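You operate a simulated robot arm through the tools that you are given. There is no shell and no other tool. Be economical: measure what you need, move in short steps, check, and stop when the job is done.

The job below is to be done with a simulated robot arm. You get a single attempt, and the scene is never put back.

TASK
Sponge the trowel lines out of the low patch with the later date, then close it with a wet trowel.
Fine: float and trowel are wetted in the wash tub and go back; the other patch stays as it is.

Only the result counts: the job must be done as asked and must still hold three seconds after the hand-in. Knocking over, shifting, dropping, spilling or breaking anything else fails it.

THE ROBOT
A 6-joint arm with a two-finger parallel gripper, fixed in place. Base frame: the origin is at the foot of the arm, x ahead of it, y to its left, z up. Units: mm, rad, N and s.
With the tool pointing down near the work surface it reaches from about 140 to 740 mm from the base axis. Its first joint turns from -2.897 to 2.897 rad. Payload 3.91 kg.
The TCP is the grasp point between the finger pads, 30 mm short of the fingertips. In the tool frame z runs along the fingers and y along their closing line. The gripper opens to 110 mm. The fingers are 20 mm wide and 10 mm thick; the gripper's body (48 by 112 mm) begins 55 mm behind the TCP.
Orientation is that of the tool frame in the base frame, as a unit quaternion [x, y, z, w]. With the fingers straight down and closing along the base's y, the tool's x points along the base's -x, its y along +y and its z along -z.

THE INTERFACE
- The arm moves only by the tool arm_command. Its argument "commands" is a list of rows, each a list of 3 entries, a list of its own where there are three numbers: the opening, from 0 (shut) to 1 (fully open), then the shift along the base's x, y, z in units of 500 mm (1.0 is 500 mm), then the turn, a rotation vector about the base's x, y, z in units of 45 degrees (1.0 is 45 degrees). In form: [[hand, [x, y, z], [ax, ay, az]], ...]. A call has 1 to 20 rows; each row is the pose to reach, as a shift and turn from the pose commanded when the call began. A call with a number of a shift or a turn outside -1 to 1 is refused whole. A row lasts 0.2 s, in which the tool goes at most 50 mm and 0.15 rad; a call with a longer step from one row to the next is refused whole, and so is a gripper value outside its range. Where a pose cannot be reached the arm comes as near as it can. A force on the tool above 40 N (or 10 N above the force at the start of the call, whichever is more), or a blocked arm, ends the call early, and 0.2 s more pass. The fingers move at their own pace (about 45 mm/s each) and stop on an object; they squeeze with about 33 N. The grip force told is the motor's: it shows also when the fingers shut on nothing. Time passes only in rows, and 0.2 s behind the last, so rows that repeat a pose let the fingers close. The reply holds the time, the measured pose of the TCP, the force on the tool along the base axes, the opening and the grip force, in the units named above and with some noise.
- Cameras (640 x 400 px; columns grow to the right, rows downward): "scene" is fixed at [223.5, 658.5, 1897.5]; the picture's right is [-0.87, -0.48, 0.00], its down [-0.36, 0.66, -0.66] and it looks along [0.32, -0.58, -0.75] (base axes); focal length 371 px, centre (320, 200). "wrist" rides on the gripper at [71, 22, -107] in the tool frame; the picture's right is [-0.29, 0.96, 0.00], its down [-0.76, -0.23, -0.61] and it looks along [-0.58, -0.18, 0.79] (tool axes); focal length 243 px, centre (320, 200). There is no depth. A picture from a camera that has moved, and an enlarged one, comes with that camera's place and axes in the base frame and with its lens. The place of the scene camera against the robot may be out by one fixed shift of up to 12 mm in any direction.
- grab_frame(camera): a new picture of that camera. No time passes.
- slide_trunk(by): slides the trunk up (or, below 0, down) by that many mm; the arm rides with it, the base frame stays. It gives what a move gives, with no picture.
- inspect(camera, box): a new picture of the part [left, top, right, bottom] of that camera's present view, enlarged. No time passes.
- sign_off(): hands the job in; it is judged then, once.

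Go step by step. Nothing tells you positions but the pictures and the camera data: compare them with the known pose of the tool, close in by small moves and look again before you grip or let go. The budget is 120 turns and 64 pictures, counting those below and the enlarged ones. Unless the task says otherwise, let go and move clear before handing in, and close with one line.

The tools are called after "Call:" as name(argument=value, ...) on one line, values as JSON. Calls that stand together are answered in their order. arm_command: Moves the arm, as the interface text tells. Its arguments: {"type":"object","properties":{"commands":{"type":"array"}},"required":["commands"]} The other tools are called the same way: slide_trunk (by) slides the trunk up or down; grab_frame (camera) takes a picture; inspect (camera, box) takes an enlarged picture of a part of a camera's view; sign_off () hands the job in.

At the start:

```text
clock: 0.0
position: [325.1, 16.0, 1420.1]
tool_rot: [0.001, 1.0, 0.001, 0.001]
ft_force: [-0.2, 0.2, 0.0]
gripper_width: 110.4
finger_force: 0.0
trunk travel left (down, up): [-590.0, 0.0]
```

scene: 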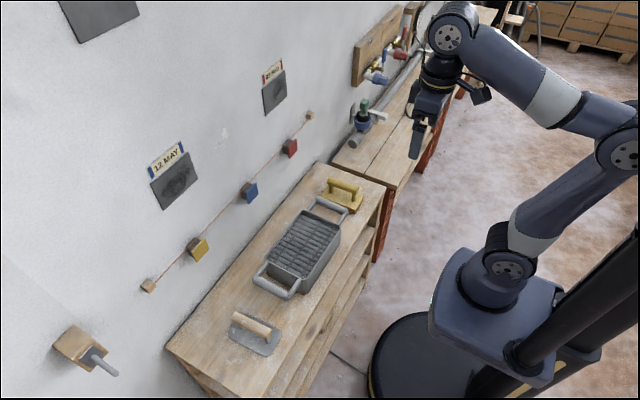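
wrist: 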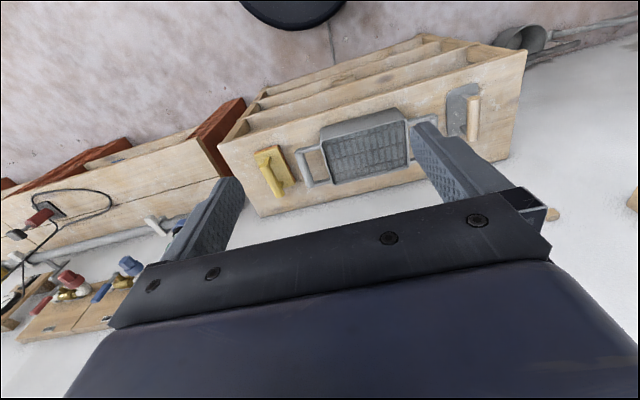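

I see a wall with dated patches, a bench with a yellow sponge float, a wash tub and a trowel. First I enlarge the labels and the tools.

Call:
inspect(camera="scene", box=[130, 50, 330, 220])

Call:
inspect(camera="scene", box=[200, 160, 400, 370])

Call:
inspect(camera="scene", box=[250, 50, 300, 125])

```text
2.35 times, centred on (230, 135) of scene
camera zoom: at [223.5, 658.5, 1897.5], right [-0.87, -0.48, 0.0], down [-0.36, 0.66, -0.66], along [0.32, -0.58, -0.75], focal length 872 px, centre (532, 353)
```

zoom: 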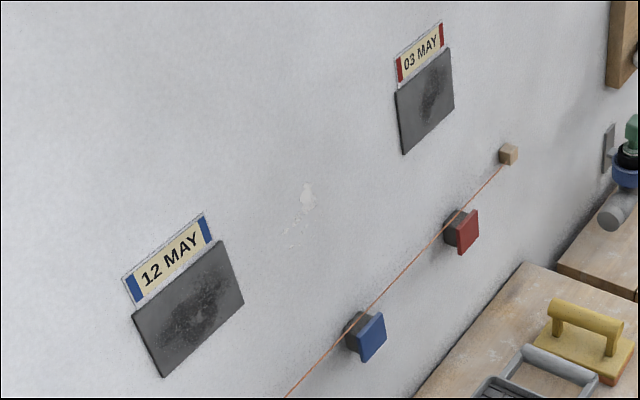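

```text
1.90 times, centred on (300, 265) of scene
camera zoom: at [223.5, 658.5, 1897.5], right [-0.87, -0.48, 0.0], down [-0.36, 0.66, -0.66], along [0.32, -0.58, -0.75], focal length 706 px, centre (358, 76)
```

zoom: 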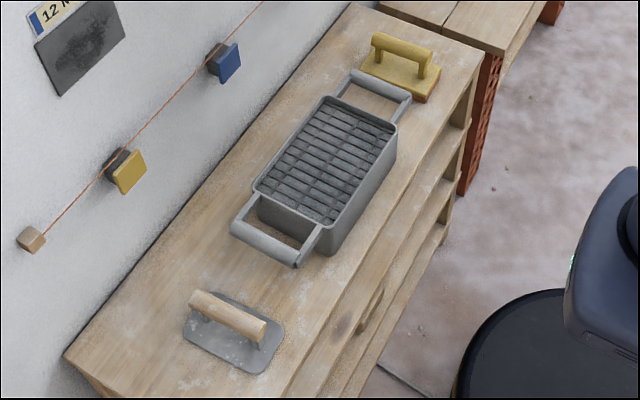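

```text
5.33 times, centred on (275, 88) of scene
camera zoom: at [223.5, 658.5, 1897.5], right [-0.87, -0.48, 0.0], down [-0.36, 0.66, -0.66], along [0.32, -0.58, -0.75], focal length 1978 px, centre (560, 800)
```

zoom: 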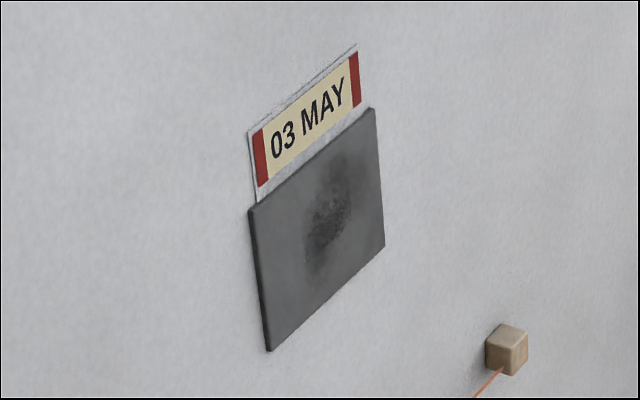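

The lower two patches read 12 MAY (about x 805, y 294, z 1281) and 03 MAY (y -118), so 12 MAY is the target. Both tool handles run along x: the float near (620,-250), the trowel near (600,376). I lower the trunk to work at the bench.

Call:
slide_trunk(by=-400)

```text
clock: 3.8
position: [324.8, 15.1, 1019.9]
tool_rot: [0.001, 1.0, 0.0, 0.001]
ft_force: [0.1, 0.1, 0.4]
gripper_width: 109.8
finger_force: 0.0
trunk travel left (down, up): [-190.0, 400.0]
```

The arm is now at z 1020. I move to look at the float with the wrist camera.

Call:
arm_command(commands=[[1, [0.0517, -0.0733, 0], [0, 0, 0]], [1, [0.1033, -0.1467, 0], [0, 0, 0]], [1, [0.155, -0.22, 0], [0, 0, 0]], [1, [0.2067, -0.2933, 0], [0, 0, 0]], [1, [0.2583, -0.3667, 0], [0, 0, 0]], [1, [0.31, -0.44, 0], [0, 0, 0]]])

Call:
grab_frame(camera="wrist")

```text
clock: 5.2
position: [471.2, -200.2, 999.9]
tool_rot: [0.0, 1.0, 0.0, 0.003]
ft_force: [0.2, 0.9, -0.6]
gripper_width: 110.2
finger_force: 0.0
out of reach, approached as far as the arm can: row 5, 6
trunk travel left (down, up): [-190.0, 400.0]
```

```text
58 pictures are left
camera wrist: at [400.1, -180.3, 1105.9], right [0.29, 0.96, 0.0], down [0.76, -0.23, 0.61], along [0.59, -0.18, -0.79], focal length 243 px, centre (320, 200)
```

wrist: 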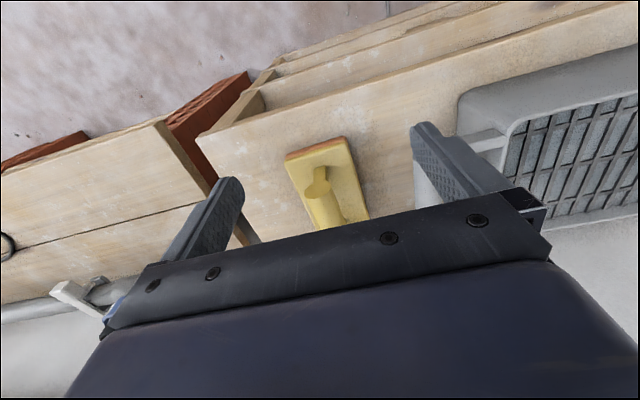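

The float lies near x 528–690, y about -227, with its handle along x. Reach is poor this high above the trunk, so I raise the trunk and work lower relative to it.

Call:
slide_trunk(by=200)

Call:
arm_command(commands=[[1, [0, 0, -0.09], [0, 0, 0]], [1, [0, 0, -0.18], [0, 0, 0]], [1, [0, 0, -0.27], [0, 0, 0]], [1, [0, 0, -0.36], [0, 0, 0]], [1, [0, 0, -0.44], [0, 0, 0]]])

Call:
grab_frame(camera="wrist")

```text
clock: 7.4
position: [472.2, -201.1, 1199.0]
tool_rot: [0.001, 1.0, 0.0, 0.002]
ft_force: [-0.3, -0.8, -0.3]
gripper_width: 110.2
finger_force: 0.0
trunk travel left (down, up): [-390.0, 200.0]
```

```text
clock: 8.6
position: [473.1, -200.7, 978.8]
tool_rot: [0.001, 1.0, 0.0, 0.002]
ft_force: [-0.6, -0.1, -0.7]
gripper_width: 110.2
finger_force: 0.1
trunk travel left (down, up): [-390.0, 200.0]
```

```text
57 pictures are left
camera wrist: at [401.0, -180.0, 1085.5], right [0.29, 0.96, 0.0], down [0.76, -0.23, 0.61], along [0.59, -0.18, -0.79], focal length 243 px, centre (320, 200)
```

wrist: 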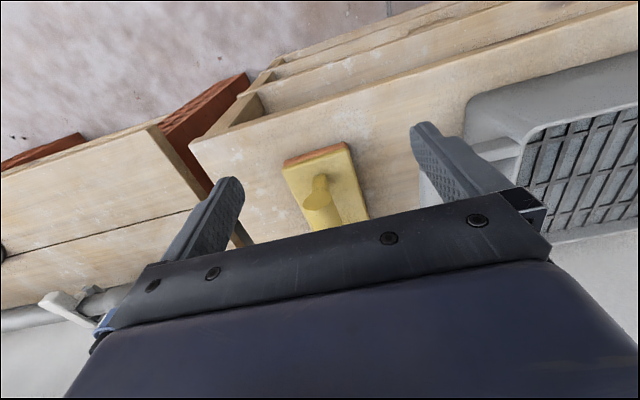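

The float is partly hidden behind the gripper. I back off and tilt the tool forward to see float and tub whole.

Call:
arm_command(commands=[[1, [-0.05, 0, 0.05], [0, -0.18, 0]], [1, [-0.1, 0.05, 0.1], [0, -0.36, 0]], [1, [-0.16, 0.1, 0.1], [0, -0.54, 0]], [1, [-0.2, 0.12, 0.1], [0, -0.72, 0]], [1, [-0.2, 0.12, 0.1], [0, -0.88, 0]]])

Call:
grab_frame(camera="wrist")

```text
clock: 9.8
position: [372.7, -141.6, 1029.7]
tool_rot: [0.001, 0.94, 0.0, 0.342]
ft_force: [-0.1, -0.2, 1.1]
gripper_width: 110.0
finger_force: 0.1
trunk travel left (down, up): [-390.0, 200.0]
```

```text
56 pictures are left
camera wrist: at [248.4, -119.9, 1065.7], right [0.22, 0.96, 0.19], down [0.19, -0.23, 0.95], along [0.96, -0.18, -0.23], focal length 243 px, centre (320, 200)
```

wrist: 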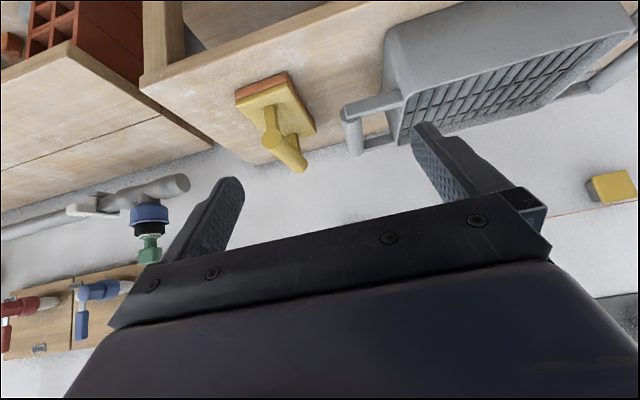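

Call:
inspect(camera="wrist", box=[210, 50, 370, 190])

Call:
inspect(camera="scene", box=[300, 160, 390, 230])

```text
2.86 times, centred on (290, 120) of wrist
camera zoom: at [248.4, -119.9, 1065.7], right [0.22, 0.96, 0.19], down [0.19, -0.23, 0.95], along [0.96, -0.18, -0.23], focal length 693 px, centre (406, 429)
```

zoom: 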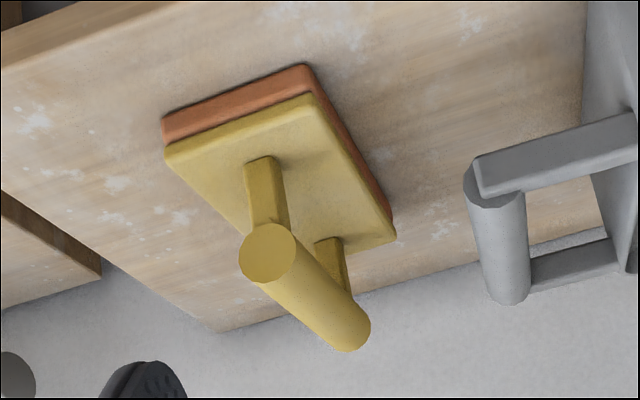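

```text
5.71 times, centred on (345, 195) of scene
camera zoom: at [223.5, 658.5, 1897.5], right [-0.87, -0.48, 0.0], down [-0.36, 0.66, -0.66], along [0.32, -0.58, -0.75], focal length 2119 px, centre (177, 229)
```

zoom: 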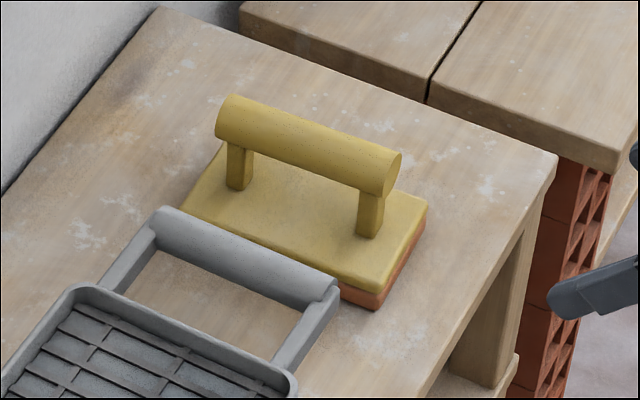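

The float's handle axis is at about y -230, z 885, from x 556 to 672, with a yaw of about 2.5°. I straighten the tool and move above it.

Call:
arm_command(commands=[[0.64, [0.06, -0.03, -0.02], [0, 0.18, 0]], [0.64, [0.14, -0.06, -0.05], [0, 0.36, 0]], [0.64, [0.22, -0.09, -0.08], [0, 0.54, 0]], [0.64, [0.3, -0.12, -0.1], [0, 0.72, 0]], [0.64, [0.38, -0.15, -0.1], [0, 0.88, 0]], [0.64, [0.46, -0.177, -0.1], [0, 0.88, 0]], [0.64, [0.483, -0.177, -0.12], [0, 0.88, 0]]])

Call:
arm_command(commands=[[0.64, [0, 0, 0], [0, 0, 0.055]]])

Call:
grab_frame(camera="wrist")

Call:
inspect(camera="scene", box=[270, 110, 430, 230])

```text
clock: 11.4
position: [613.3, -229.8, 968.3]
tool_rot: [0.002, 1.0, 0.0, 0.002]
ft_force: [-0.6, 0.8, 1.0]
gripper_width: 70.3
finger_force: 0.0
trunk travel left (down, up): [-390.0, 200.0]
```

```text
clock: 11.8
position: [613.2, -229.1, 968.9]
tool_rot: [-0.021, 1.0, 0.0, 0.003]
ft_force: [-0.3, 0.5, 0.4]
gripper_width: 70.3
finger_force: 0.1
trunk travel left (down, up): [-390.0, 200.0]
```

```text
53 pictures are left
camera wrist: at [540.6, -211.6, 1075.7], right [0.25, 0.97, 0.0], down [0.77, -0.2, 0.61], along [0.59, -0.15, -0.79], focal length 243 px, centre (320, 200)
```

wrist: 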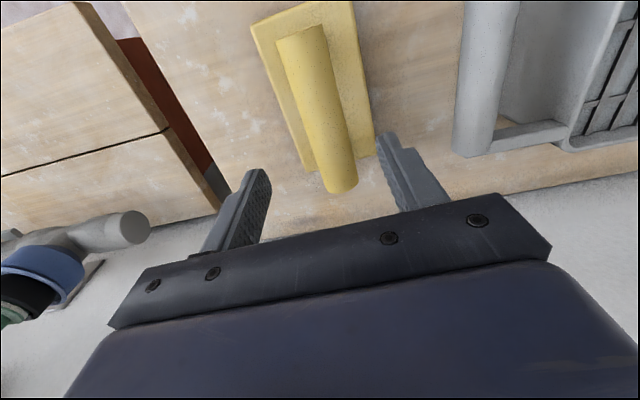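

```text
3.33 times, centred on (350, 170) of scene
camera zoom: at [223.5, 658.5, 1897.5], right [-0.87, -0.48, 0.0], down [-0.36, 0.66, -0.66], along [0.32, -0.58, -0.75], focal length 1236 px, centre (220, 300)
```

zoom: 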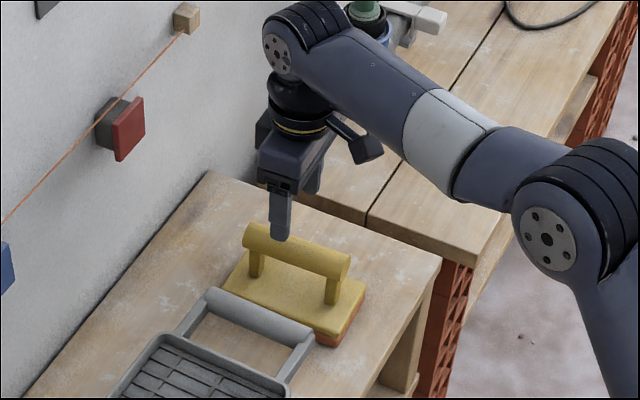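

The handle axis measures y ≈ -225 with its centre at x ≈ 606. I correct for that and descend to z 887.

Call:
arm_command(commands=[[0.64, [-0.014, 0.008, -0.04], [0, 0, -0.02]], [0.64, [-0.014, 0.008, -0.1], [0, 0, -0.02]], [0.64, [-0.014, 0.008, -0.164], [0, 0, -0.02]]])

Call:
grab_frame(camera="wrist")

Call:
inspect(camera="scene", box=[300, 130, 400, 230])

```text
clock: 12.6
position: [606.6, -226.3, 886.6]
tool_rot: [-0.013, 1.0, 0.0, 0.003]
ft_force: [0.8, -0.4, -1.0]
gripper_width: 70.5
finger_force: 0.1
trunk travel left (down, up): [-390.0, 200.0]
```

```text
51 pictures are left
camera wrist: at [534.1, -206.5, 993.5], right [0.26, 0.96, 0.0], down [0.76, -0.21, 0.61], along [0.59, -0.16, -0.79], focal length 243 px, centre (320, 200)
```

wrist: 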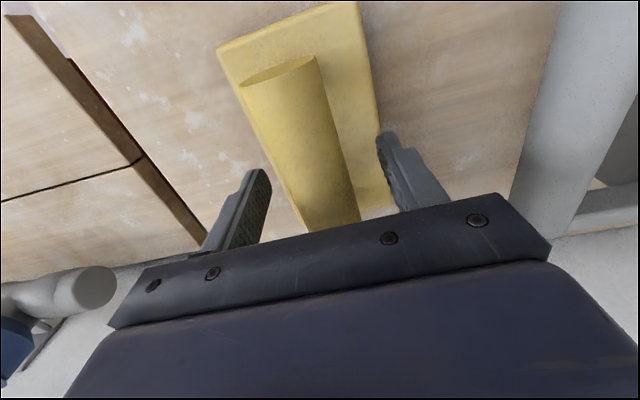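

```text
4.00 times, centred on (350, 180) of scene
camera zoom: at [223.5, 658.5, 1897.5], right [-0.87, -0.48, 0.0], down [-0.36, 0.66, -0.66], along [0.32, -0.58, -0.75], focal length 1483 px, centre (200, 280)
```

zoom: 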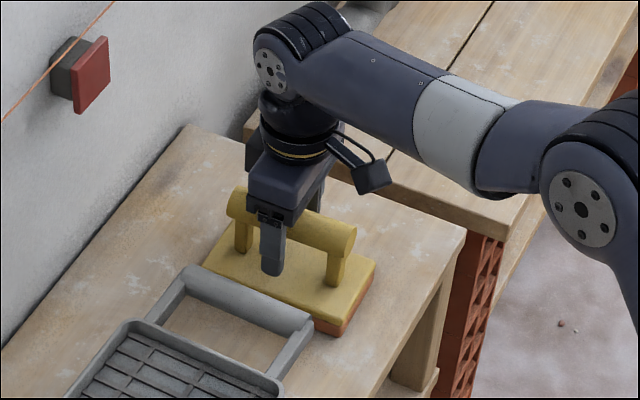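

The handle is centred between the fingers. I close on it.

Call:
arm_command(commands=[[0, [0, 0, 0], [0, 0, 0]], [0, [0, 0, 0], [0, 0, 0]], [0, [0, 0, 0], [0, 0, 0]], [0, [0, 0, 0], [0, 0, 0]], [0, [0, 0, 0], [0, 0, 0]]])

```text
clock: 13.8
position: [606.9, -227.3, 887.1]
tool_rot: [-0.013, 1.0, 0.001, 0.003]
ft_force: [-0.4, -0.1, 0.4]
gripper_width: 31.5
finger_force: 32.8
trunk travel left (down, up): [-390.0, 200.0]
```

I hold the float (sponge face about 87 mm below the TCP). I lift it and then look at the tub.

Call:
arm_command(commands=[[0, [0, 0, 0.05], [0, 0, 0]], [0, [0, 0, 0.14], [0, 0, 0]], [0, [0, 0, 0.24], [0, 0, 0]], [0, [-0.04, 0.05, 0.32], [0, 0, 0]], [0, [-0.1, 0.12, 0.36], [0, 0, 0]], [0, [-0.15, 0.2, 0.36], [0, 0, 0]]])

Call:
grab_frame(camera="wrist")

Call:
inspect(camera="scene", box=[230, 130, 390, 310])

```text
refused: row 4 steps farther than a row can; nothing moved
```

```text
49 pictures are left
camera wrist: at [534.0, -206.4, 993.8], right [0.26, 0.96, 0.0], down [0.76, -0.21, 0.61], along [0.59, -0.16, -0.79], focal length 243 px, centre (320, 200)
```

wrist: 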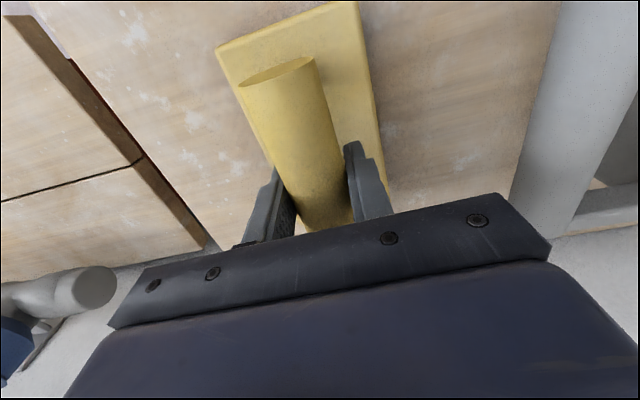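

```text
2.22 times, centred on (310, 220) of scene
camera zoom: at [223.5, 658.5, 1897.5], right [-0.87, -0.48, 0.0], down [-0.36, 0.66, -0.66], along [0.32, -0.58, -0.75], focal length 824 px, centre (342, 156)
```

zoom: 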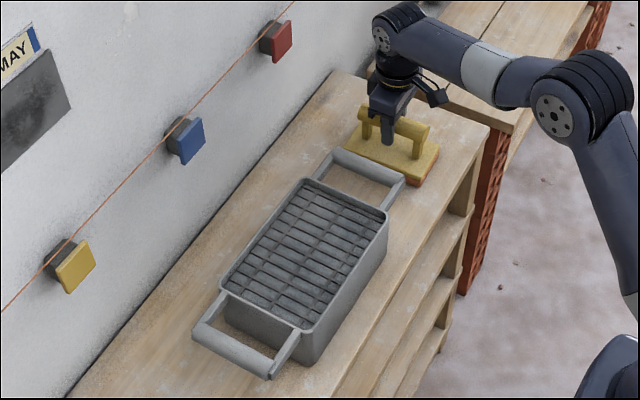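

The first row sequence was too fast. I retry the lift in smaller steps, then move beside the tub for a look.

Call:
arm_command(commands=[[0, [0, 0, 0.04], [0, 0, 0]], [0, [0, 0, 0.12], [0, 0, 0]], [0, [0, 0, 0.2], [0, 0, 0]], [0, [0, 0, 0.28], [0, 0, 0]], [0, [-0.04, 0.05, 0.34], [0, 0, 0]], [0, [-0.08, 0.12, 0.38], [0, 0, 0]], [0, [-0.12, 0.19, 0.4], [0, 0, 0]], [0, [-0.16, 0.26, 0.4], [0, 0, 0]], [0, [-0.2, 0.33, 0.4], [0, 0, 0]]])

Call:
grab_frame(camera="wrist")

```text
clock: 15.8
position: [506.5, -60.5, 1085.6]
tool_rot: [-0.013, 1.0, 0.001, 0.003]
ft_force: [0.2, 0.1, -1.2]
gripper_width: 31.5
finger_force: 33.0
trunk travel left (down, up): [-390.0, 200.0]
```

```text
47 pictures are left
camera wrist: at [434.2, -40.7, 1193.0], right [0.27, 0.96, 0.0], down [0.76, -0.21, 0.61], along [0.59, -0.16, -0.79], focal length 243 px, centre (320, 200)
```

wrist: 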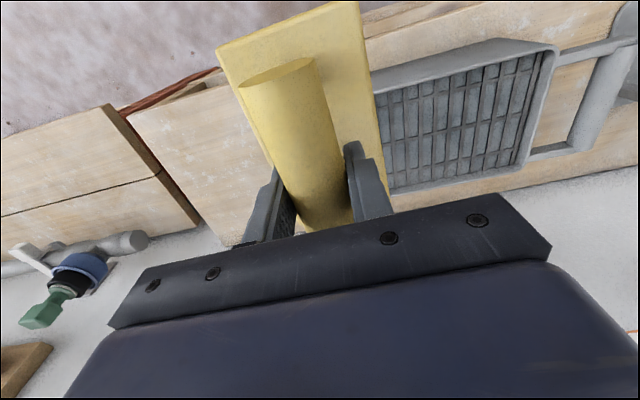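

The tub rim works out at x 529–680, y -36..188, z about 900. The float is too long to enter across x, so I turn it 90° over the tub's middle (604,76).

Call:
arm_command(commands=[[0, [0.03, 0.045, 0.0], [0, 0, 0.17]], [0, [0.06, 0.09, 0.0], [0, 0, 0.34]], [0, [0.09, 0.135, 0.0], [0, 0, 0.51]], [0, [0.12, 0.18, 0.0], [0, 0, 0.68]], [0, [0.16, 0.225, 0.0], [0, 0, 0.85]], [0, [0.195, 0.27, 0.0], [0, 0, 1.0]]])

Call:
arm_command(commands=[[0, [0, 0, 0], [0, 0, 0.17]], [0, [0, 0, 0], [0, 0, 0.34]], [0, [0, 0, 0], [0, 0, 0.51]], [0, [0, 0, 0], [0, 0, 0.68]], [0, [0, 0, 0], [0, 0, 0.85]], [0, [0, 0, 0], [0, 0, 0.97]]])

Call:
grab_frame(camera="wrist")

Call:
inspect(camera="scene", box=[230, 130, 390, 310])

```text
clock: 17.2
position: [604.0, 74.3, 1085.1]
tool_rot: [-0.396, 0.918, 0.001, 0.003]
ft_force: [-0.2, -0.1, -1.6]
gripper_width: 31.9
finger_force: 32.5
trunk travel left (down, up): [-390.0, 200.0]
```

```text
clock: 18.6
position: [605.3, 74.1, 1086.8]
tool_rot: [0.709, -0.706, -0.001, -0.002]
ft_force: [0.3, -0.2, -1.2]
gripper_width: 31.5
finger_force: 33.3
trunk travel left (down, up): [-390.0, 200.0]
```

```text
46 pictures are left
camera wrist: at [583.0, 2.1, 1193.5], right [-0.96, 0.29, 0.0], down [0.23, 0.76, 0.61], along [0.17, 0.59, -0.79], focal length 243 px, centre (320, 200)
```

wrist: 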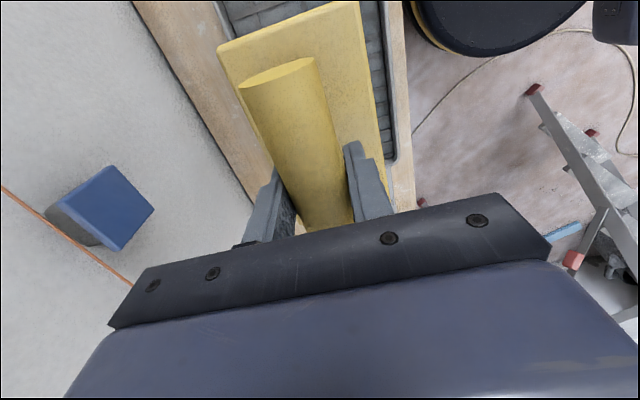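

```text
2.22 times, centred on (310, 220) of scene
camera zoom: at [223.5, 658.5, 1897.5], right [-0.87, -0.48, 0.0], down [-0.36, 0.66, -0.66], along [0.32, -0.58, -0.75], focal length 824 px, centre (342, 156)
```

zoom: 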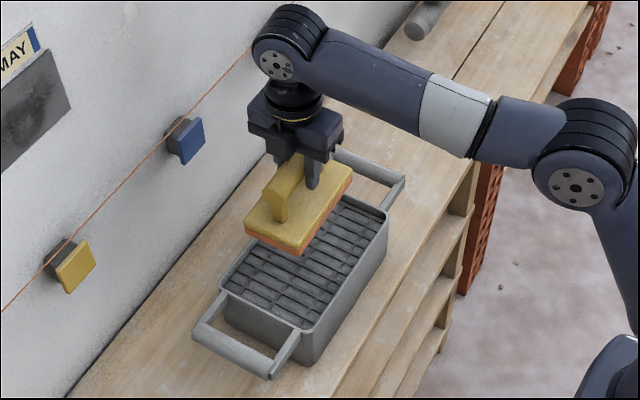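

The float is lined up over the tub. I descend to just above the rim and check.

Call:
arm_command(commands=[[0, [-0.004, 0, -0.06], [0, 0, 0]], [0, [-0.004, 0, -0.12], [0, 0, 0]], [0, [-0.004, 0, -0.16], [0, 0, 0]]])

Call:
inspect(camera="scene", box=[250, 150, 370, 300])

```text
clock: 19.4
position: [601.1, 74.7, 1005.4]
tool_rot: [0.709, -0.706, -0.002, -0.002]
ft_force: [-0.6, -0.6, -1.5]
gripper_width: 31.5
finger_force: 32.5
trunk travel left (down, up): [-390.0, 200.0]
```

```text
2.67 times, centred on (310, 225) of scene
camera zoom: at [223.5, 658.5, 1897.5], right [-0.87, -0.48, 0.0], down [-0.36, 0.66, -0.66], along [0.32, -0.58, -0.75], focal length 989 px, centre (347, 133)
```

zoom: 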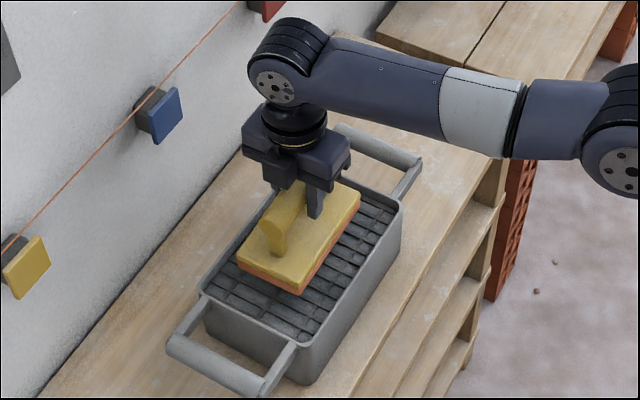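

It is well inside the opening in x and y. I descend in 4–5 mm rows, watching the force.

Call:
arm_command(commands=[[0, [0, 0, -0.01], [0, 0, 0]], [0, [0, 0, -0.02], [0, 0, 0]], [0, [0, 0, -0.03], [0, 0, 0]], [0, [0, 0, -0.04], [0, 0, 0]]])

Call:
inspect(camera="scene", box=[250, 170, 350, 290])

```text
clock: 20.4
position: [602.7, 76.4, 986.2]
tool_rot: [0.708, -0.706, -0.002, -0.002]
ft_force: [0.4, -0.5, -1.1]
gripper_width: 31.6
finger_force: 33.0
trunk travel left (down, up): [-390.0, 200.0]
```

```text
3.33 times, centred on (300, 230) of scene
camera zoom: at [223.5, 658.5, 1897.5], right [-0.87, -0.48, 0.0], down [-0.36, 0.66, -0.66], along [0.32, -0.58, -0.75], focal length 1236 px, centre (387, 100)
```

zoom: 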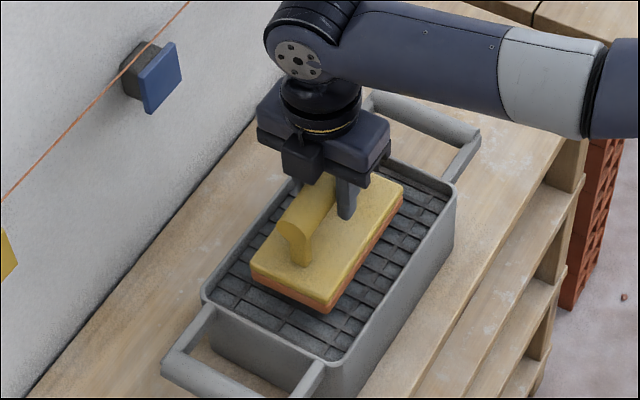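

Call:
arm_command(commands=[[0, [0, 0, -0.008], [0, 0, 0]], [0, [0, 0, -0.016], [0, 0, 0]], [0, [0, 0, -0.024], [0, 0, 0]], [0, [0, 0, -0.03], [0, 0, 0]]])

Call:
inspect(camera="scene", box=[250, 170, 350, 290])

```text
clock: 21.4
position: [602.6, 74.3, 972.6]
tool_rot: [0.708, -0.706, -0.002, -0.003]
ft_force: [0.1, -0.5, 9.0]
gripper_width: 31.6
finger_force: 32.9
trunk travel left (down, up): [-390.0, 200.0]
```

```text
3.33 times, centred on (300, 230) of scene
camera zoom: at [223.5, 658.5, 1897.5], right [-0.87, -0.48, 0.0], down [-0.36, 0.66, -0.66], along [0.32, -0.58, -0.75], focal length 1236 px, centre (387, 100)
```

zoom: 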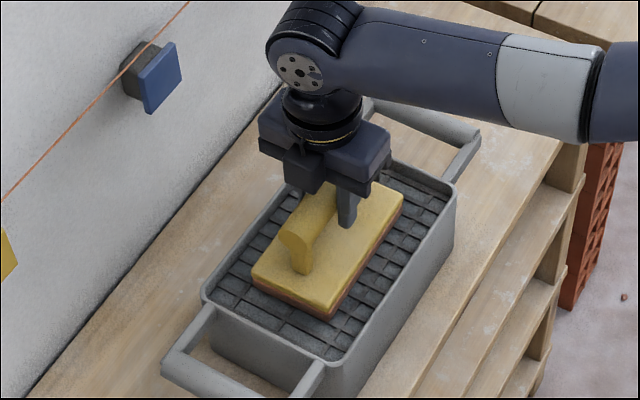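

The sponge touches the rollers with about 10 N and looks darker. I press slightly more, dwell, lift and check the colour.

Call:
arm_command(commands=[[0, [0, 0, -0.003], [0, 0, 0]], [0, [0, 0, -0.003], [0, 0, 0]], [0, [0, 0, -0.003], [0, 0, 0]], [0, [0, 0, -0.003], [0, 0, 0]], [0, [0, 0, -0.003], [0, 0, 0]], [0, [0, 0, 0.03], [0, 0, 0]], [0, [0, 0, 0.1], [0, 0, 0]], [0, [0, 0, 0.18], [0, 0, 0]], [0, [0, 0, 0.26], [0, 0, 0]]])

Call:
inspect(camera="scene", box=[250, 140, 350, 260])

```text
clock: 23.4
position: [603.1, 74.1, 1100.7]
tool_rot: [0.708, -0.706, -0.003, 0.0]
ft_force: [1.1, 0.8, -1.2]
gripper_width: 31.5
finger_force: 33.1
trunk travel left (down, up): [-390.0, 200.0]
```

```text
3.33 times, centred on (300, 200) of scene
camera zoom: at [223.5, 658.5, 1897.5], right [-0.87, -0.48, 0.0], down [-0.36, 0.66, -0.66], along [0.32, -0.58, -0.75], focal length 1236 px, centre (387, 200)
```

zoom: 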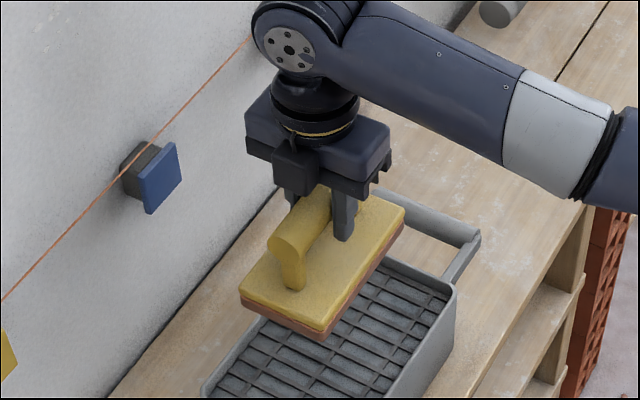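

The sponge is dark, so it's wet. The target patch spans about y 235–353, z 1245–1330 on a wall near x 800; the float's length already lies along y, which suits it. I raise the trunk and pitch the tool toward the wall.

Call:
slide_trunk(by=200)

Call:
arm_command(commands=[[0, [-0.02, 0.07, 0], [0, -0.15, 0]], [0, [-0.05, 0.15, 0], [0, -0.32, 0]], [0, [-0.08, 0.23, 0], [0, -0.49, 0]], [0, [-0.1, 0.31, 0], [0, -0.66, 0]], [0, [-0.1, 0.39, -0.01], [0, -0.83, 0]], [0, [-0.1, 0.44, -0.02], [0, -1.0, 0]]])

Call:
arm_command(commands=[[0, [0, 0, 0], [0, -0.17, 0]], [0, [0, 0, 0], [0, -0.34, 0]], [0, [0, 0, 0], [0, -0.51, 0]], [0, [0, 0, 0], [0, -0.68, 0]], [0, [0, 0, 0], [0, -0.85, 0]], [0, [0, 0, 0], [0, -1.0, 0]]])

Call:
grab_frame(camera="scene")

Call:
grab_frame(camera="wrist")

```text
clock: 25.6
position: [602.0, 74.3, 1301.7]
tool_rot: [0.709, -0.705, -0.002, -0.001]
ft_force: [0.0, 0.3, -1.7]
gripper_width: 31.4
finger_force: 33.5
trunk travel left (down, up): [-590.0, 0.0]
```

```text
clock: 27.0
position: [553.2, 295.4, 1291.7]
tool_rot: [0.655, -0.651, 0.271, -0.272]
ft_force: [-0.4, 0.2, -1.2]
gripper_width: 31.7
finger_force: 32.9
trunk travel left (down, up): [-590.0, 0.0]
```

```text
clock: 28.4
position: [552.5, 295.2, 1291.0]
tool_rot: [-0.501, 0.498, -0.5, 0.501]
ft_force: [-0.8, 0.2, -2.0]
gripper_width: 31.5
finger_force: 32.7
trunk travel left (down, up): [-590.0, 0.0]
```

```text
40 pictures are left
```

scene: 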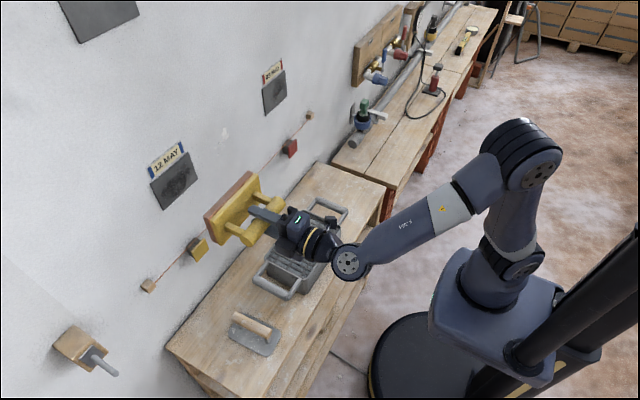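

```text
39 pictures are left
camera wrist: at [445.3, 222.3, 1270.1], right [0.0, 0.29, -0.96], down [-0.61, 0.76, 0.23], along [0.79, 0.59, 0.18], focal length 243 px, centre (320, 200)
```

wrist: 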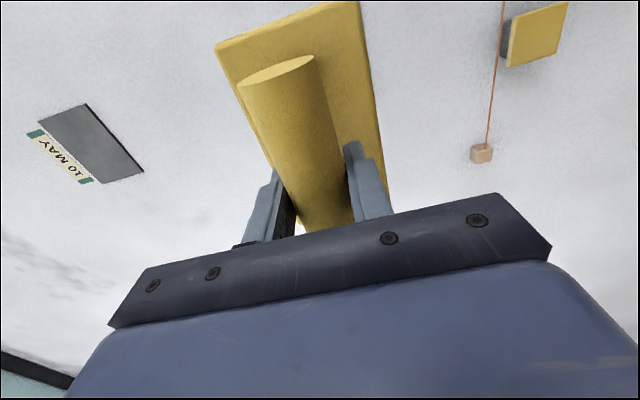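

The high patch reads 10 MAY, so 12 MAY remains the low patch with the later date. The wall triangulates to x ≈ 810, and the patch centre to about (y 290, z 1280). I approach to leave a gap of some 30 mm.

Call:
arm_command(commands=[[0, [0.08, -0.006, -0.012], [0, 0, 0]], [0, [0.16, -0.012, -0.022], [0, 0, 0]], [0, [0.23, -0.012, -0.022], [0, 0, 0]], [0, [0.27, -0.012, -0.022], [0, 0, 0]]])

Call:
inspect(camera="scene", box=[120, 110, 280, 250])

Call:
grab_frame(camera="wrist")

```text
clock: 29.4
position: [688.2, 287.2, 1278.6]
tool_rot: [0.503, -0.498, 0.499, -0.5]
ft_force: [0.1, -0.4, -1.2]
gripper_width: 31.6
finger_force: 33.1
trunk travel left (down, up): [-590.0, 0.0]
```

```text
2.86 times, centred on (200, 180) of scene
camera zoom: at [223.5, 658.5, 1897.5], right [-0.87, -0.48, 0.0], down [-0.36, 0.66, -0.66], along [0.32, -0.58, -0.75], focal length 1059 px, centre (663, 257)
```

zoom: 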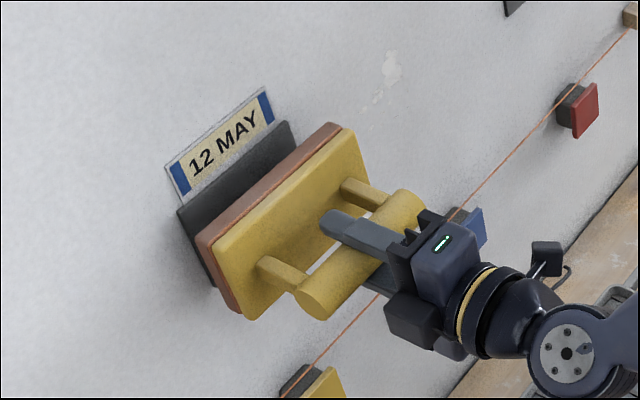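

```text
37 pictures are left
camera wrist: at [580.8, 215.7, 1259.1], right [0.0, 0.29, -0.96], down [-0.61, 0.76, 0.23], along [0.79, 0.59, 0.17], focal length 243 px, centre (320, 200)
```

wrist: 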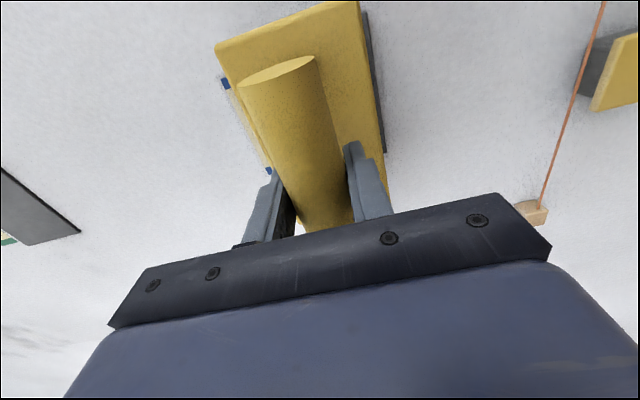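

The float covers the patch nearly exactly. I press in by small steps until contact.

Call:
arm_command(commands=[[0, [0.01, 0, 0.004], [0, 0, 0]], [0, [0.02, 0, 0.004], [0, 0, 0]], [0, [0.03, 0, 0.004], [0, 0, 0]], [0, [0.038, 0, 0.004], [0, 0, 0]]])

```text
clock: 30.4
position: [706.9, 289.2, 1282.4]
tool_rot: [0.502, -0.499, 0.499, -0.5]
ft_force: [0.4, 0.2, -0.8]
gripper_width: 31.6
finger_force: 33.4
trunk travel left (down, up): [-590.0, 0.0]
```

Call:
arm_command(commands=[[0, [0.006, 0, 0], [0, 0, 0]], [0, [0.012, 0, 0], [0, 0, 0]], [0, [0.016, 0, 0], [0, 0, 0]]])

```text
clock: 31.2
position: [715.5, 287.4, 1282.3]
tool_rot: [0.503, -0.499, 0.499, -0.499]
ft_force: [-0.2, -0.2, -0.7]
gripper_width: 31.6
finger_force: 32.8
trunk travel left (down, up): [-590.0, 0.0]
```

Call:
arm_command(commands=[[0, [0.006, 0, 0], [0, 0, 0]], [0, [0.01, 0, 0], [0, 0, 0]], [0, [0.014, 0, 0], [0, 0, 0]]])

Call:
inspect(camera="scene", box=[130, 110, 250, 230])

```text
clock: 32.0
position: [720.6, 287.5, 1281.7]
tool_rot: [0.502, -0.498, 0.499, -0.501]
ft_force: [-7.2, -1.3, -3.7]
gripper_width: 31.8
finger_force: 32.7
trunk travel left (down, up): [-590.0, 0.0]
```

```text
3.33 times, centred on (190, 170) of scene
camera zoom: at [223.5, 658.5, 1897.5], right [-0.87, -0.48, 0.0], down [-0.36, 0.66, -0.66], along [0.32, -0.58, -0.75], focal length 1236 px, centre (753, 300)
```

zoom: 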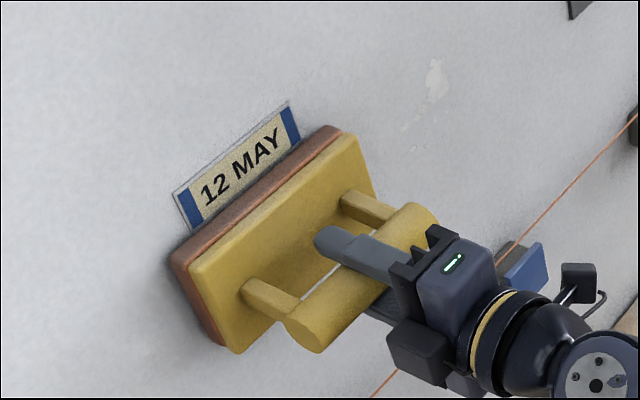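

The sponge presses the patch with 7 N. Now I rub in small strokes sideways and slightly down, keeping off the label.

Call:
arm_command(commands=[[0, [0.002, 0.02, 0], [0, 0, 0]], [0, [0.003, 0.05, 0], [0, 0, 0]], [0, [0.003, 0.05, -0.012], [0, 0, 0]], [0, [0.003, 0.02, -0.012], [0, 0, 0]], [0, [0.003, -0.02, -0.012], [0, 0, 0]], [0, [0.003, -0.05, -0.012], [0, 0, 0]], [0, [0.003, -0.05, 0.006], [0, 0, 0]], [0, [0.003, -0.02, 0.006], [0, 0, 0]], [0, [0.003, 0.02, 0.006], [0, 0, 0]], [0, [0.003, 0.05, 0.006], [0, 0, 0]], [0, [0.003, 0.02, 0], [0, 0, 0]], [0, [0.003, -0.02, 0], [0, 0, 0]], [0, [0.003, -0.05, 0], [0, 0, 0]], [0, [0.003, 0, 0], [0, 0, 0]]])

```text
clock: 35.0
position: [720.8, 287.8, 1283.5]
tool_rot: [0.501, -0.499, 0.5, -0.5]
ft_force: [-13.6, 0.1, -2.0]
gripper_width: 31.7
finger_force: 33.0
trunk travel left (down, up): [-590.0, 0.0]
```

I back off straight and look at the patch.

Call:
arm_command(commands=[[0, [-0.03, 0, 0], [0, 0, 0]], [0, [-0.1, 0, 0], [0, 0, 0]], [0, [-0.18, 0, 0], [0, 0, 0]], [0, [-0.26, -0.03, 0], [0, 0, 0]], [0, [-0.32, -0.08, 0], [0, 0, 0]]])

Call:
inspect(camera="scene", box=[130, 120, 280, 260])

```text
clock: 36.2
position: [560.7, 248.0, 1285.0]
tool_rot: [0.501, -0.498, 0.499, -0.501]
ft_force: [-0.7, 0.7, -1.4]
gripper_width: 31.7
finger_force: 32.8
trunk travel left (down, up): [-590.0, 0.0]
```

```text
2.86 times, centred on (205, 190) of scene
camera zoom: at [223.5, 658.5, 1897.5], right [-0.87, -0.48, 0.0], down [-0.36, 0.66, -0.66], along [0.32, -0.58, -0.75], focal length 1059 px, centre (649, 229)
```

zoom: 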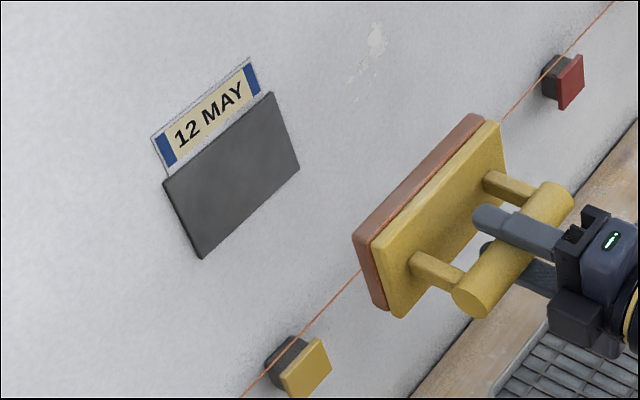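

The blotchy lines are gone and the patch is even. Now I take the float back: pitch down, then yaw back while moving toward its place.

Call:
arm_command(commands=[[0, [-0.01, -0.06, 0], [0, 0.17, 0]], [0, [-0.02, -0.12, 0], [0, 0.34, 0]], [0, [-0.03, -0.2, 0], [0, 0.51, 0]], [0, [-0.03, -0.28, 0], [0, 0.68, 0]], [0, [-0.03, -0.36, 0], [0, 0.85, 0]], [0, [-0.03, -0.44, 0], [0, 1.0, 0]]])

Call:
arm_command(commands=[[0, [0, -0.06, 0], [0, 0.17, 0]], [0, [0, -0.12, 0], [0, 0.34, 0]], [0, [0, -0.2, 0], [0, 0.51, 0]], [0, [0, -0.28, 0], [0, 0.68, 0]], [0, [0, -0.36, 0], [0, 0.85, 0]], [0, [0, -0.44, 0], [0, 1.0, 0]]])

Call:
arm_command(commands=[[0, [0.01, -0.05, 0], [0, 0, -0.17]], [0, [0.03, -0.1, 0], [0, 0, -0.34]], [0, [0.05, -0.15, 0], [0, 0, -0.51]], [0, [0.07, -0.2, 0], [0, 0, -0.68]], [0, [0.09, -0.25, 0], [0, 0, -0.85]], [0, [0.1, -0.29, 0], [0, 0, -1.0]]])

Call:
arm_command(commands=[[0, [0, -0.05, 0], [0, 0, -0.17]], [0, [0, -0.1, 0], [0, 0, -0.34]], [0, [0, -0.13, 0], [0, 0, -0.51]], [0, [0, -0.15, 0], [0, 0, -0.68]], [0, [0, -0.15, 0], [0, 0, -0.85]], [0, [0, -0.15, 0], [0, 0, -0.97]]])

Call:
slide_trunk(by=-200)

```text
clock: 37.6
position: [547.8, 27.9, 1282.6]
tool_rot: [0.655, -0.652, 0.269, -0.271]
ft_force: [-0.4, 0.2, -2.4]
gripper_width: 31.5
finger_force: 33.6
trunk travel left (down, up): [-590.0, 0.0]
```

```text
clock: 39.0
position: [550.4, -192.6, 1281.8]
tool_rot: [0.708, -0.706, -0.003, -0.001]
ft_force: [0.2, -0.4, -1.4]
gripper_width: 31.9
finger_force: 32.9
trunk travel left (down, up): [-590.0, 0.0]
```

```text
clock: 40.4
position: [590.3, -332.2, 1263.7]
tool_rot: [-0.382, 0.924, -0.005, 0.007]
ft_force: [0.5, 0.5, -2.4]
gripper_width: 31.5
finger_force: 33.5
out of reach, approached as far as the arm can: row 5, 6
trunk travel left (down, up): [-590.0, 0.0]
```

```text
clock: 41.8
position: [557.3, -379.8, 1257.7]
tool_rot: [-0.013, 1.0, 0.0, 0.002]
ft_force: [0.1, -0.1, -1.4]
gripper_width: 31.7
finger_force: 33.1
out of reach, approached as far as the arm can: row 1, 2, 3, 4, 5, 6
trunk travel left (down, up): [-590.0, 0.0]
```

```text
clock: 43.9
position: [555.1, -382.0, 1057.9]
tool_rot: [-0.013, 1.0, 0.001, 0.003]
ft_force: [0.1, -0.4, -1.8]
gripper_width: 31.8
finger_force: 33.4
trunk travel left (down, up): [-390.0, 200.0]
```

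I overshot in y but all is well and the orientation is as at pick-up. I move above the float's old place.

Call:
arm_command(commands=[[0, [0.0, 0.08, -0.02], [0, 0, 0]], [0, [0.03, 0.16, -0.06], [0, 0, 0]], [0, [0.06, 0.24, -0.1], [0, 0, 0]], [0, [0.09, 0.3, -0.16], [0, 0, 0]], [0, [0.104, 0.31, -0.24], [0, 0, 0]]])

Call:
inspect(camera="scene", box=[300, 130, 400, 230])

```text
clock: 45.1
position: [609.7, -226.5, 936.7]
tool_rot: [-0.013, 1.0, 0.0, 0.003]
ft_force: [0.0, 0.6, -1.3]
gripper_width: 31.7
finger_force: 33.2
trunk travel left (down, up): [-390.0, 200.0]
```

```text
4.00 times, centred on (350, 180) of scene
camera zoom: at [223.5, 658.5, 1897.5], right [-0.87, -0.48, 0.0], down [-0.36, 0.66, -0.66], along [0.32, -0.58, -0.75], focal length 1483 px, centre (200, 280)
```

zoom: 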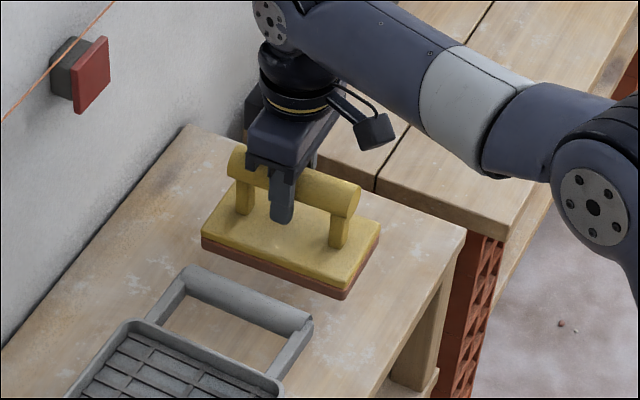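

Call:
arm_command(commands=[[0, [-0.004, -0.001, -0.04], [0, 0, 0]], [0, [-0.004, -0.001, -0.07], [0, 0, 0]], [0, [-0.004, -0.001, -0.086], [0, 0, 0]], [0, [-0.004, -0.001, -0.094], [0, 0, 0]]])

```text
clock: 46.1
position: [606.2, -226.3, 890.5]
tool_rot: [-0.013, 1.0, 0.0, 0.002]
ft_force: [-0.7, 0.5, -0.8]
gripper_width: 31.5
finger_force: 32.8
trunk travel left (down, up): [-390.0, 200.0]
```

Call:
arm_command(commands=[[0, [0, 0, -0.004], [0, 0, 0]], [0, [0, 0, -0.007], [0, 0, 0]]])

```text
clock: 46.7
position: [606.0, -226.8, 887.0]
tool_rot: [-0.013, 1.0, 0.001, 0.002]
ft_force: [0.5, 0.4, -0.6]
gripper_width: 31.4
finger_force: 32.8
trunk travel left (down, up): [-390.0, 200.0]
```

Call:
arm_command(commands=[[0, [0, 0, -0.002], [0, 0, 0]], [0, [0, 0, -0.004], [0, 0, 0]]])

Call:
inspect(camera="scene", box=[310, 150, 380, 220])

```text
clock: 47.3
position: [605.1, -227.0, 886.8]
tool_rot: [-0.014, 1.0, 0.0, 0.004]
ft_force: [-0.3, 0.6, 4.7]
gripper_width: 32.1
finger_force: 32.6
trunk travel left (down, up): [-390.0, 200.0]
```

```text
5.71 times, centred on (345, 185) of scene
camera zoom: at [223.5, 658.5, 1897.5], right [-0.87, -0.48, 0.0], down [-0.36, 0.66, -0.66], along [0.32, -0.58, -0.75], focal length 2119 px, centre (177, 286)
```

zoom: 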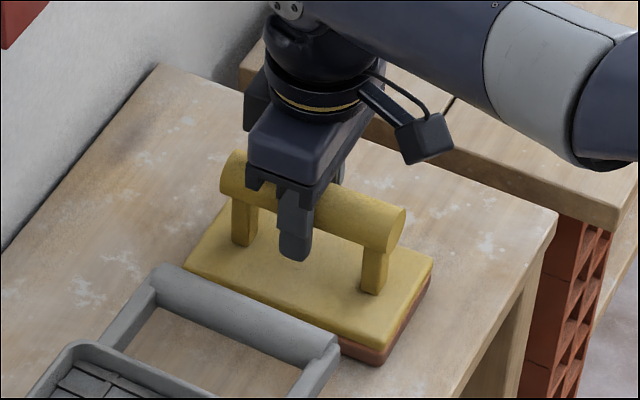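

The float touches the bench where it stood. I open to 70 mm and rise.

Call:
arm_command(commands=[[0.64, [0, 0, 0], [0, 0, 0]], [0.64, [0, 0, 0], [0, 0, 0]], [0.64, [0, 0, 0], [0, 0, 0]], [0.64, [0, 0, 0], [0, 0, 0]]])

Call:
arm_command(commands=[[0.64, [0, 0, 0.05], [0, 0, 0]], [0.64, [0, 0, 0.14], [0, 0, 0]], [0.64, [0, 0, 0.23], [0, 0, 0]], [0.64, [0, 0, 0.32], [0, 0, 0]], [0.64, [-0.06, 0.05, 0.36], [0, 0, 0]], [0.64, [-0.12, 0.12, 0.36], [0, 0, 0]], [0.64, [-0.16, 0.2, 0.36], [0, 0, 0]], [0.64, [-0.2, 0.28, 0.36], [0, 0, 0]], [0.64, [-0.24, 0.36, 0.36], [0, 0, 0]], [0.64, [-0.28, 0.44, 0.36], [0, 0, 0]], [0.64, [-0.3, 0.53, 0.36], [0, 0, 0]], [0.64, [-0.3, 0.62, 0.36], [0, 0, 0]], [0.64, [-0.3, 0.71, 0.36], [0, 0, 0]], [0.64, [-0.3, 0.8, 0.36], [0, 0, 0]], [0.64, [-0.3, 0.89, 0.36], [0, 0, 0]], [0.64, [-0.3, 0.98, 0.36], [0, 0, 0]]])

Call:
grab_frame(camera="scene")

```text
clock: 48.3
position: [604.5, -228.1, 884.5]
tool_rot: [-0.013, 1.0, 0.0, 0.002]
ft_force: [0.1, 0.0, -0.1]
gripper_width: 70.4
finger_force: 0.0
trunk travel left (down, up): [-390.0, 200.0]
```

```text
clock: 51.7
position: [455.2, 264.0, 1064.0]
tool_rot: [-0.012, 1.0, 0.0, 0.003]
ft_force: [-0.8, 0.7, -0.3]
gripper_width: 70.3
finger_force: 0.0
trunk travel left (down, up): [-390.0, 200.0]
```

```text
32 pictures are left
```

scene: 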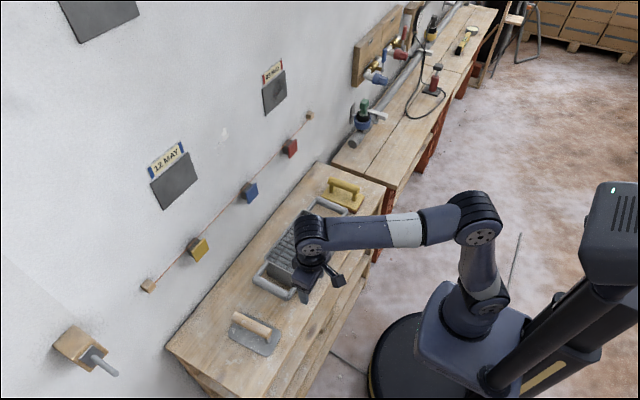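

The float stands back in place and the patch is even. Next I move near the trowel (about x 600, y 378) for a wrist view.

Call:
arm_command(commands=[[0.64, [0.02, 0.08, -0.03], [0, 0, 0]], [0.64, [0.04, 0.16, -0.05], [0, 0, 0]], [0.64, [0.06, 0.23, -0.06], [0, 0, 0]]])

Call:
grab_frame(camera="wrist")

Call:
inspect(camera="scene", box=[210, 290, 310, 370])

```text
clock: 52.5
position: [486.4, 381.5, 1035.1]
tool_rot: [-0.013, 1.0, 0.0, 0.003]
ft_force: [0.3, 0.0, -0.3]
gripper_width: 70.3
finger_force: 0.0
trunk travel left (down, up): [-390.0, 200.0]
```

```text
31 pictures are left
camera wrist: at [413.2, 399.0, 1141.4], right [0.26, 0.96, 0.0], down [0.76, -0.21, 0.61], along [0.59, -0.16, -0.79], focal length 243 px, centre (320, 200)
```

wrist: 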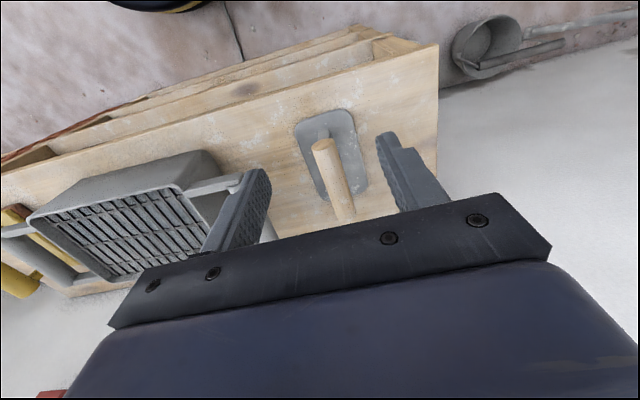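

```text
5.00 times, centred on (260, 330) of scene
camera zoom: at [223.5, 658.5, 1897.5], right [-0.87, -0.48, 0.0], down [-0.36, 0.66, -0.66], along [0.32, -0.58, -0.75], focal length 1854 px, centre (620, -450)
```

zoom: 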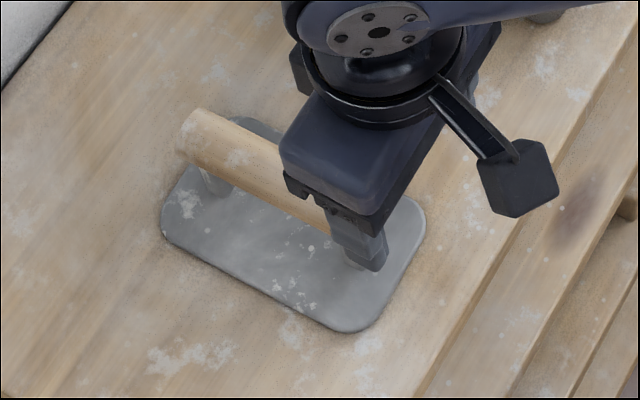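

Call:
arm_command(commands=[[0.64, [0.08, -0.006, 0], [0, 0, 0]], [0.64, [0.16, -0.012, 0], [0, 0, 0]], [0.64, [0.228, -0.018, -0.03], [0, 0, 0]], [0.64, [0.228, -0.018, -0.1], [0, 0, 0]], [0.64, [0.228, -0.018, -0.15], [0, 0, 0]]])

Call:
grab_frame(camera="wrist")

Call:
inspect(camera="scene", box=[210, 270, 310, 370])

```text
clock: 53.7
position: [600.5, 371.3, 959.6]
tool_rot: [-0.012, 1.0, 0.0, 0.002]
ft_force: [-0.2, 0.5, -0.1]
gripper_width: 70.4
finger_force: 0.1
out of reach, approached as far as the arm can: row 3
trunk travel left (down, up): [-390.0, 200.0]
```

```text
29 pictures are left
camera wrist: at [527.7, 389.7, 1066.4], right [0.26, 0.96, 0.0], down [0.76, -0.21, 0.61], along [0.59, -0.16, -0.79], focal length 243 px, centre (320, 200)
```

wrist: 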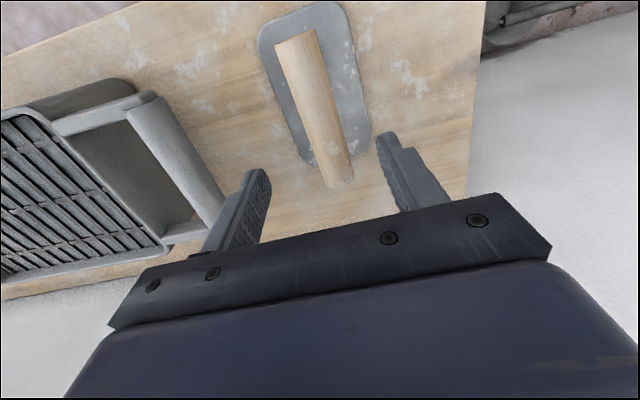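

```text
4.00 times, centred on (260, 320) of scene
camera zoom: at [223.5, 658.5, 1897.5], right [-0.87, -0.48, 0.0], down [-0.36, 0.66, -0.66], along [0.32, -0.58, -0.75], focal length 1483 px, centre (560, -280)
```

zoom: 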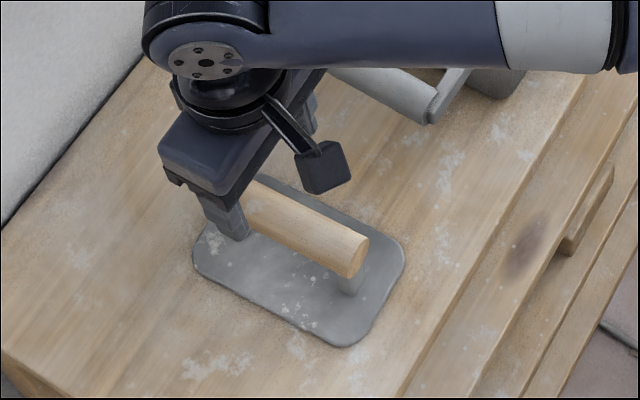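

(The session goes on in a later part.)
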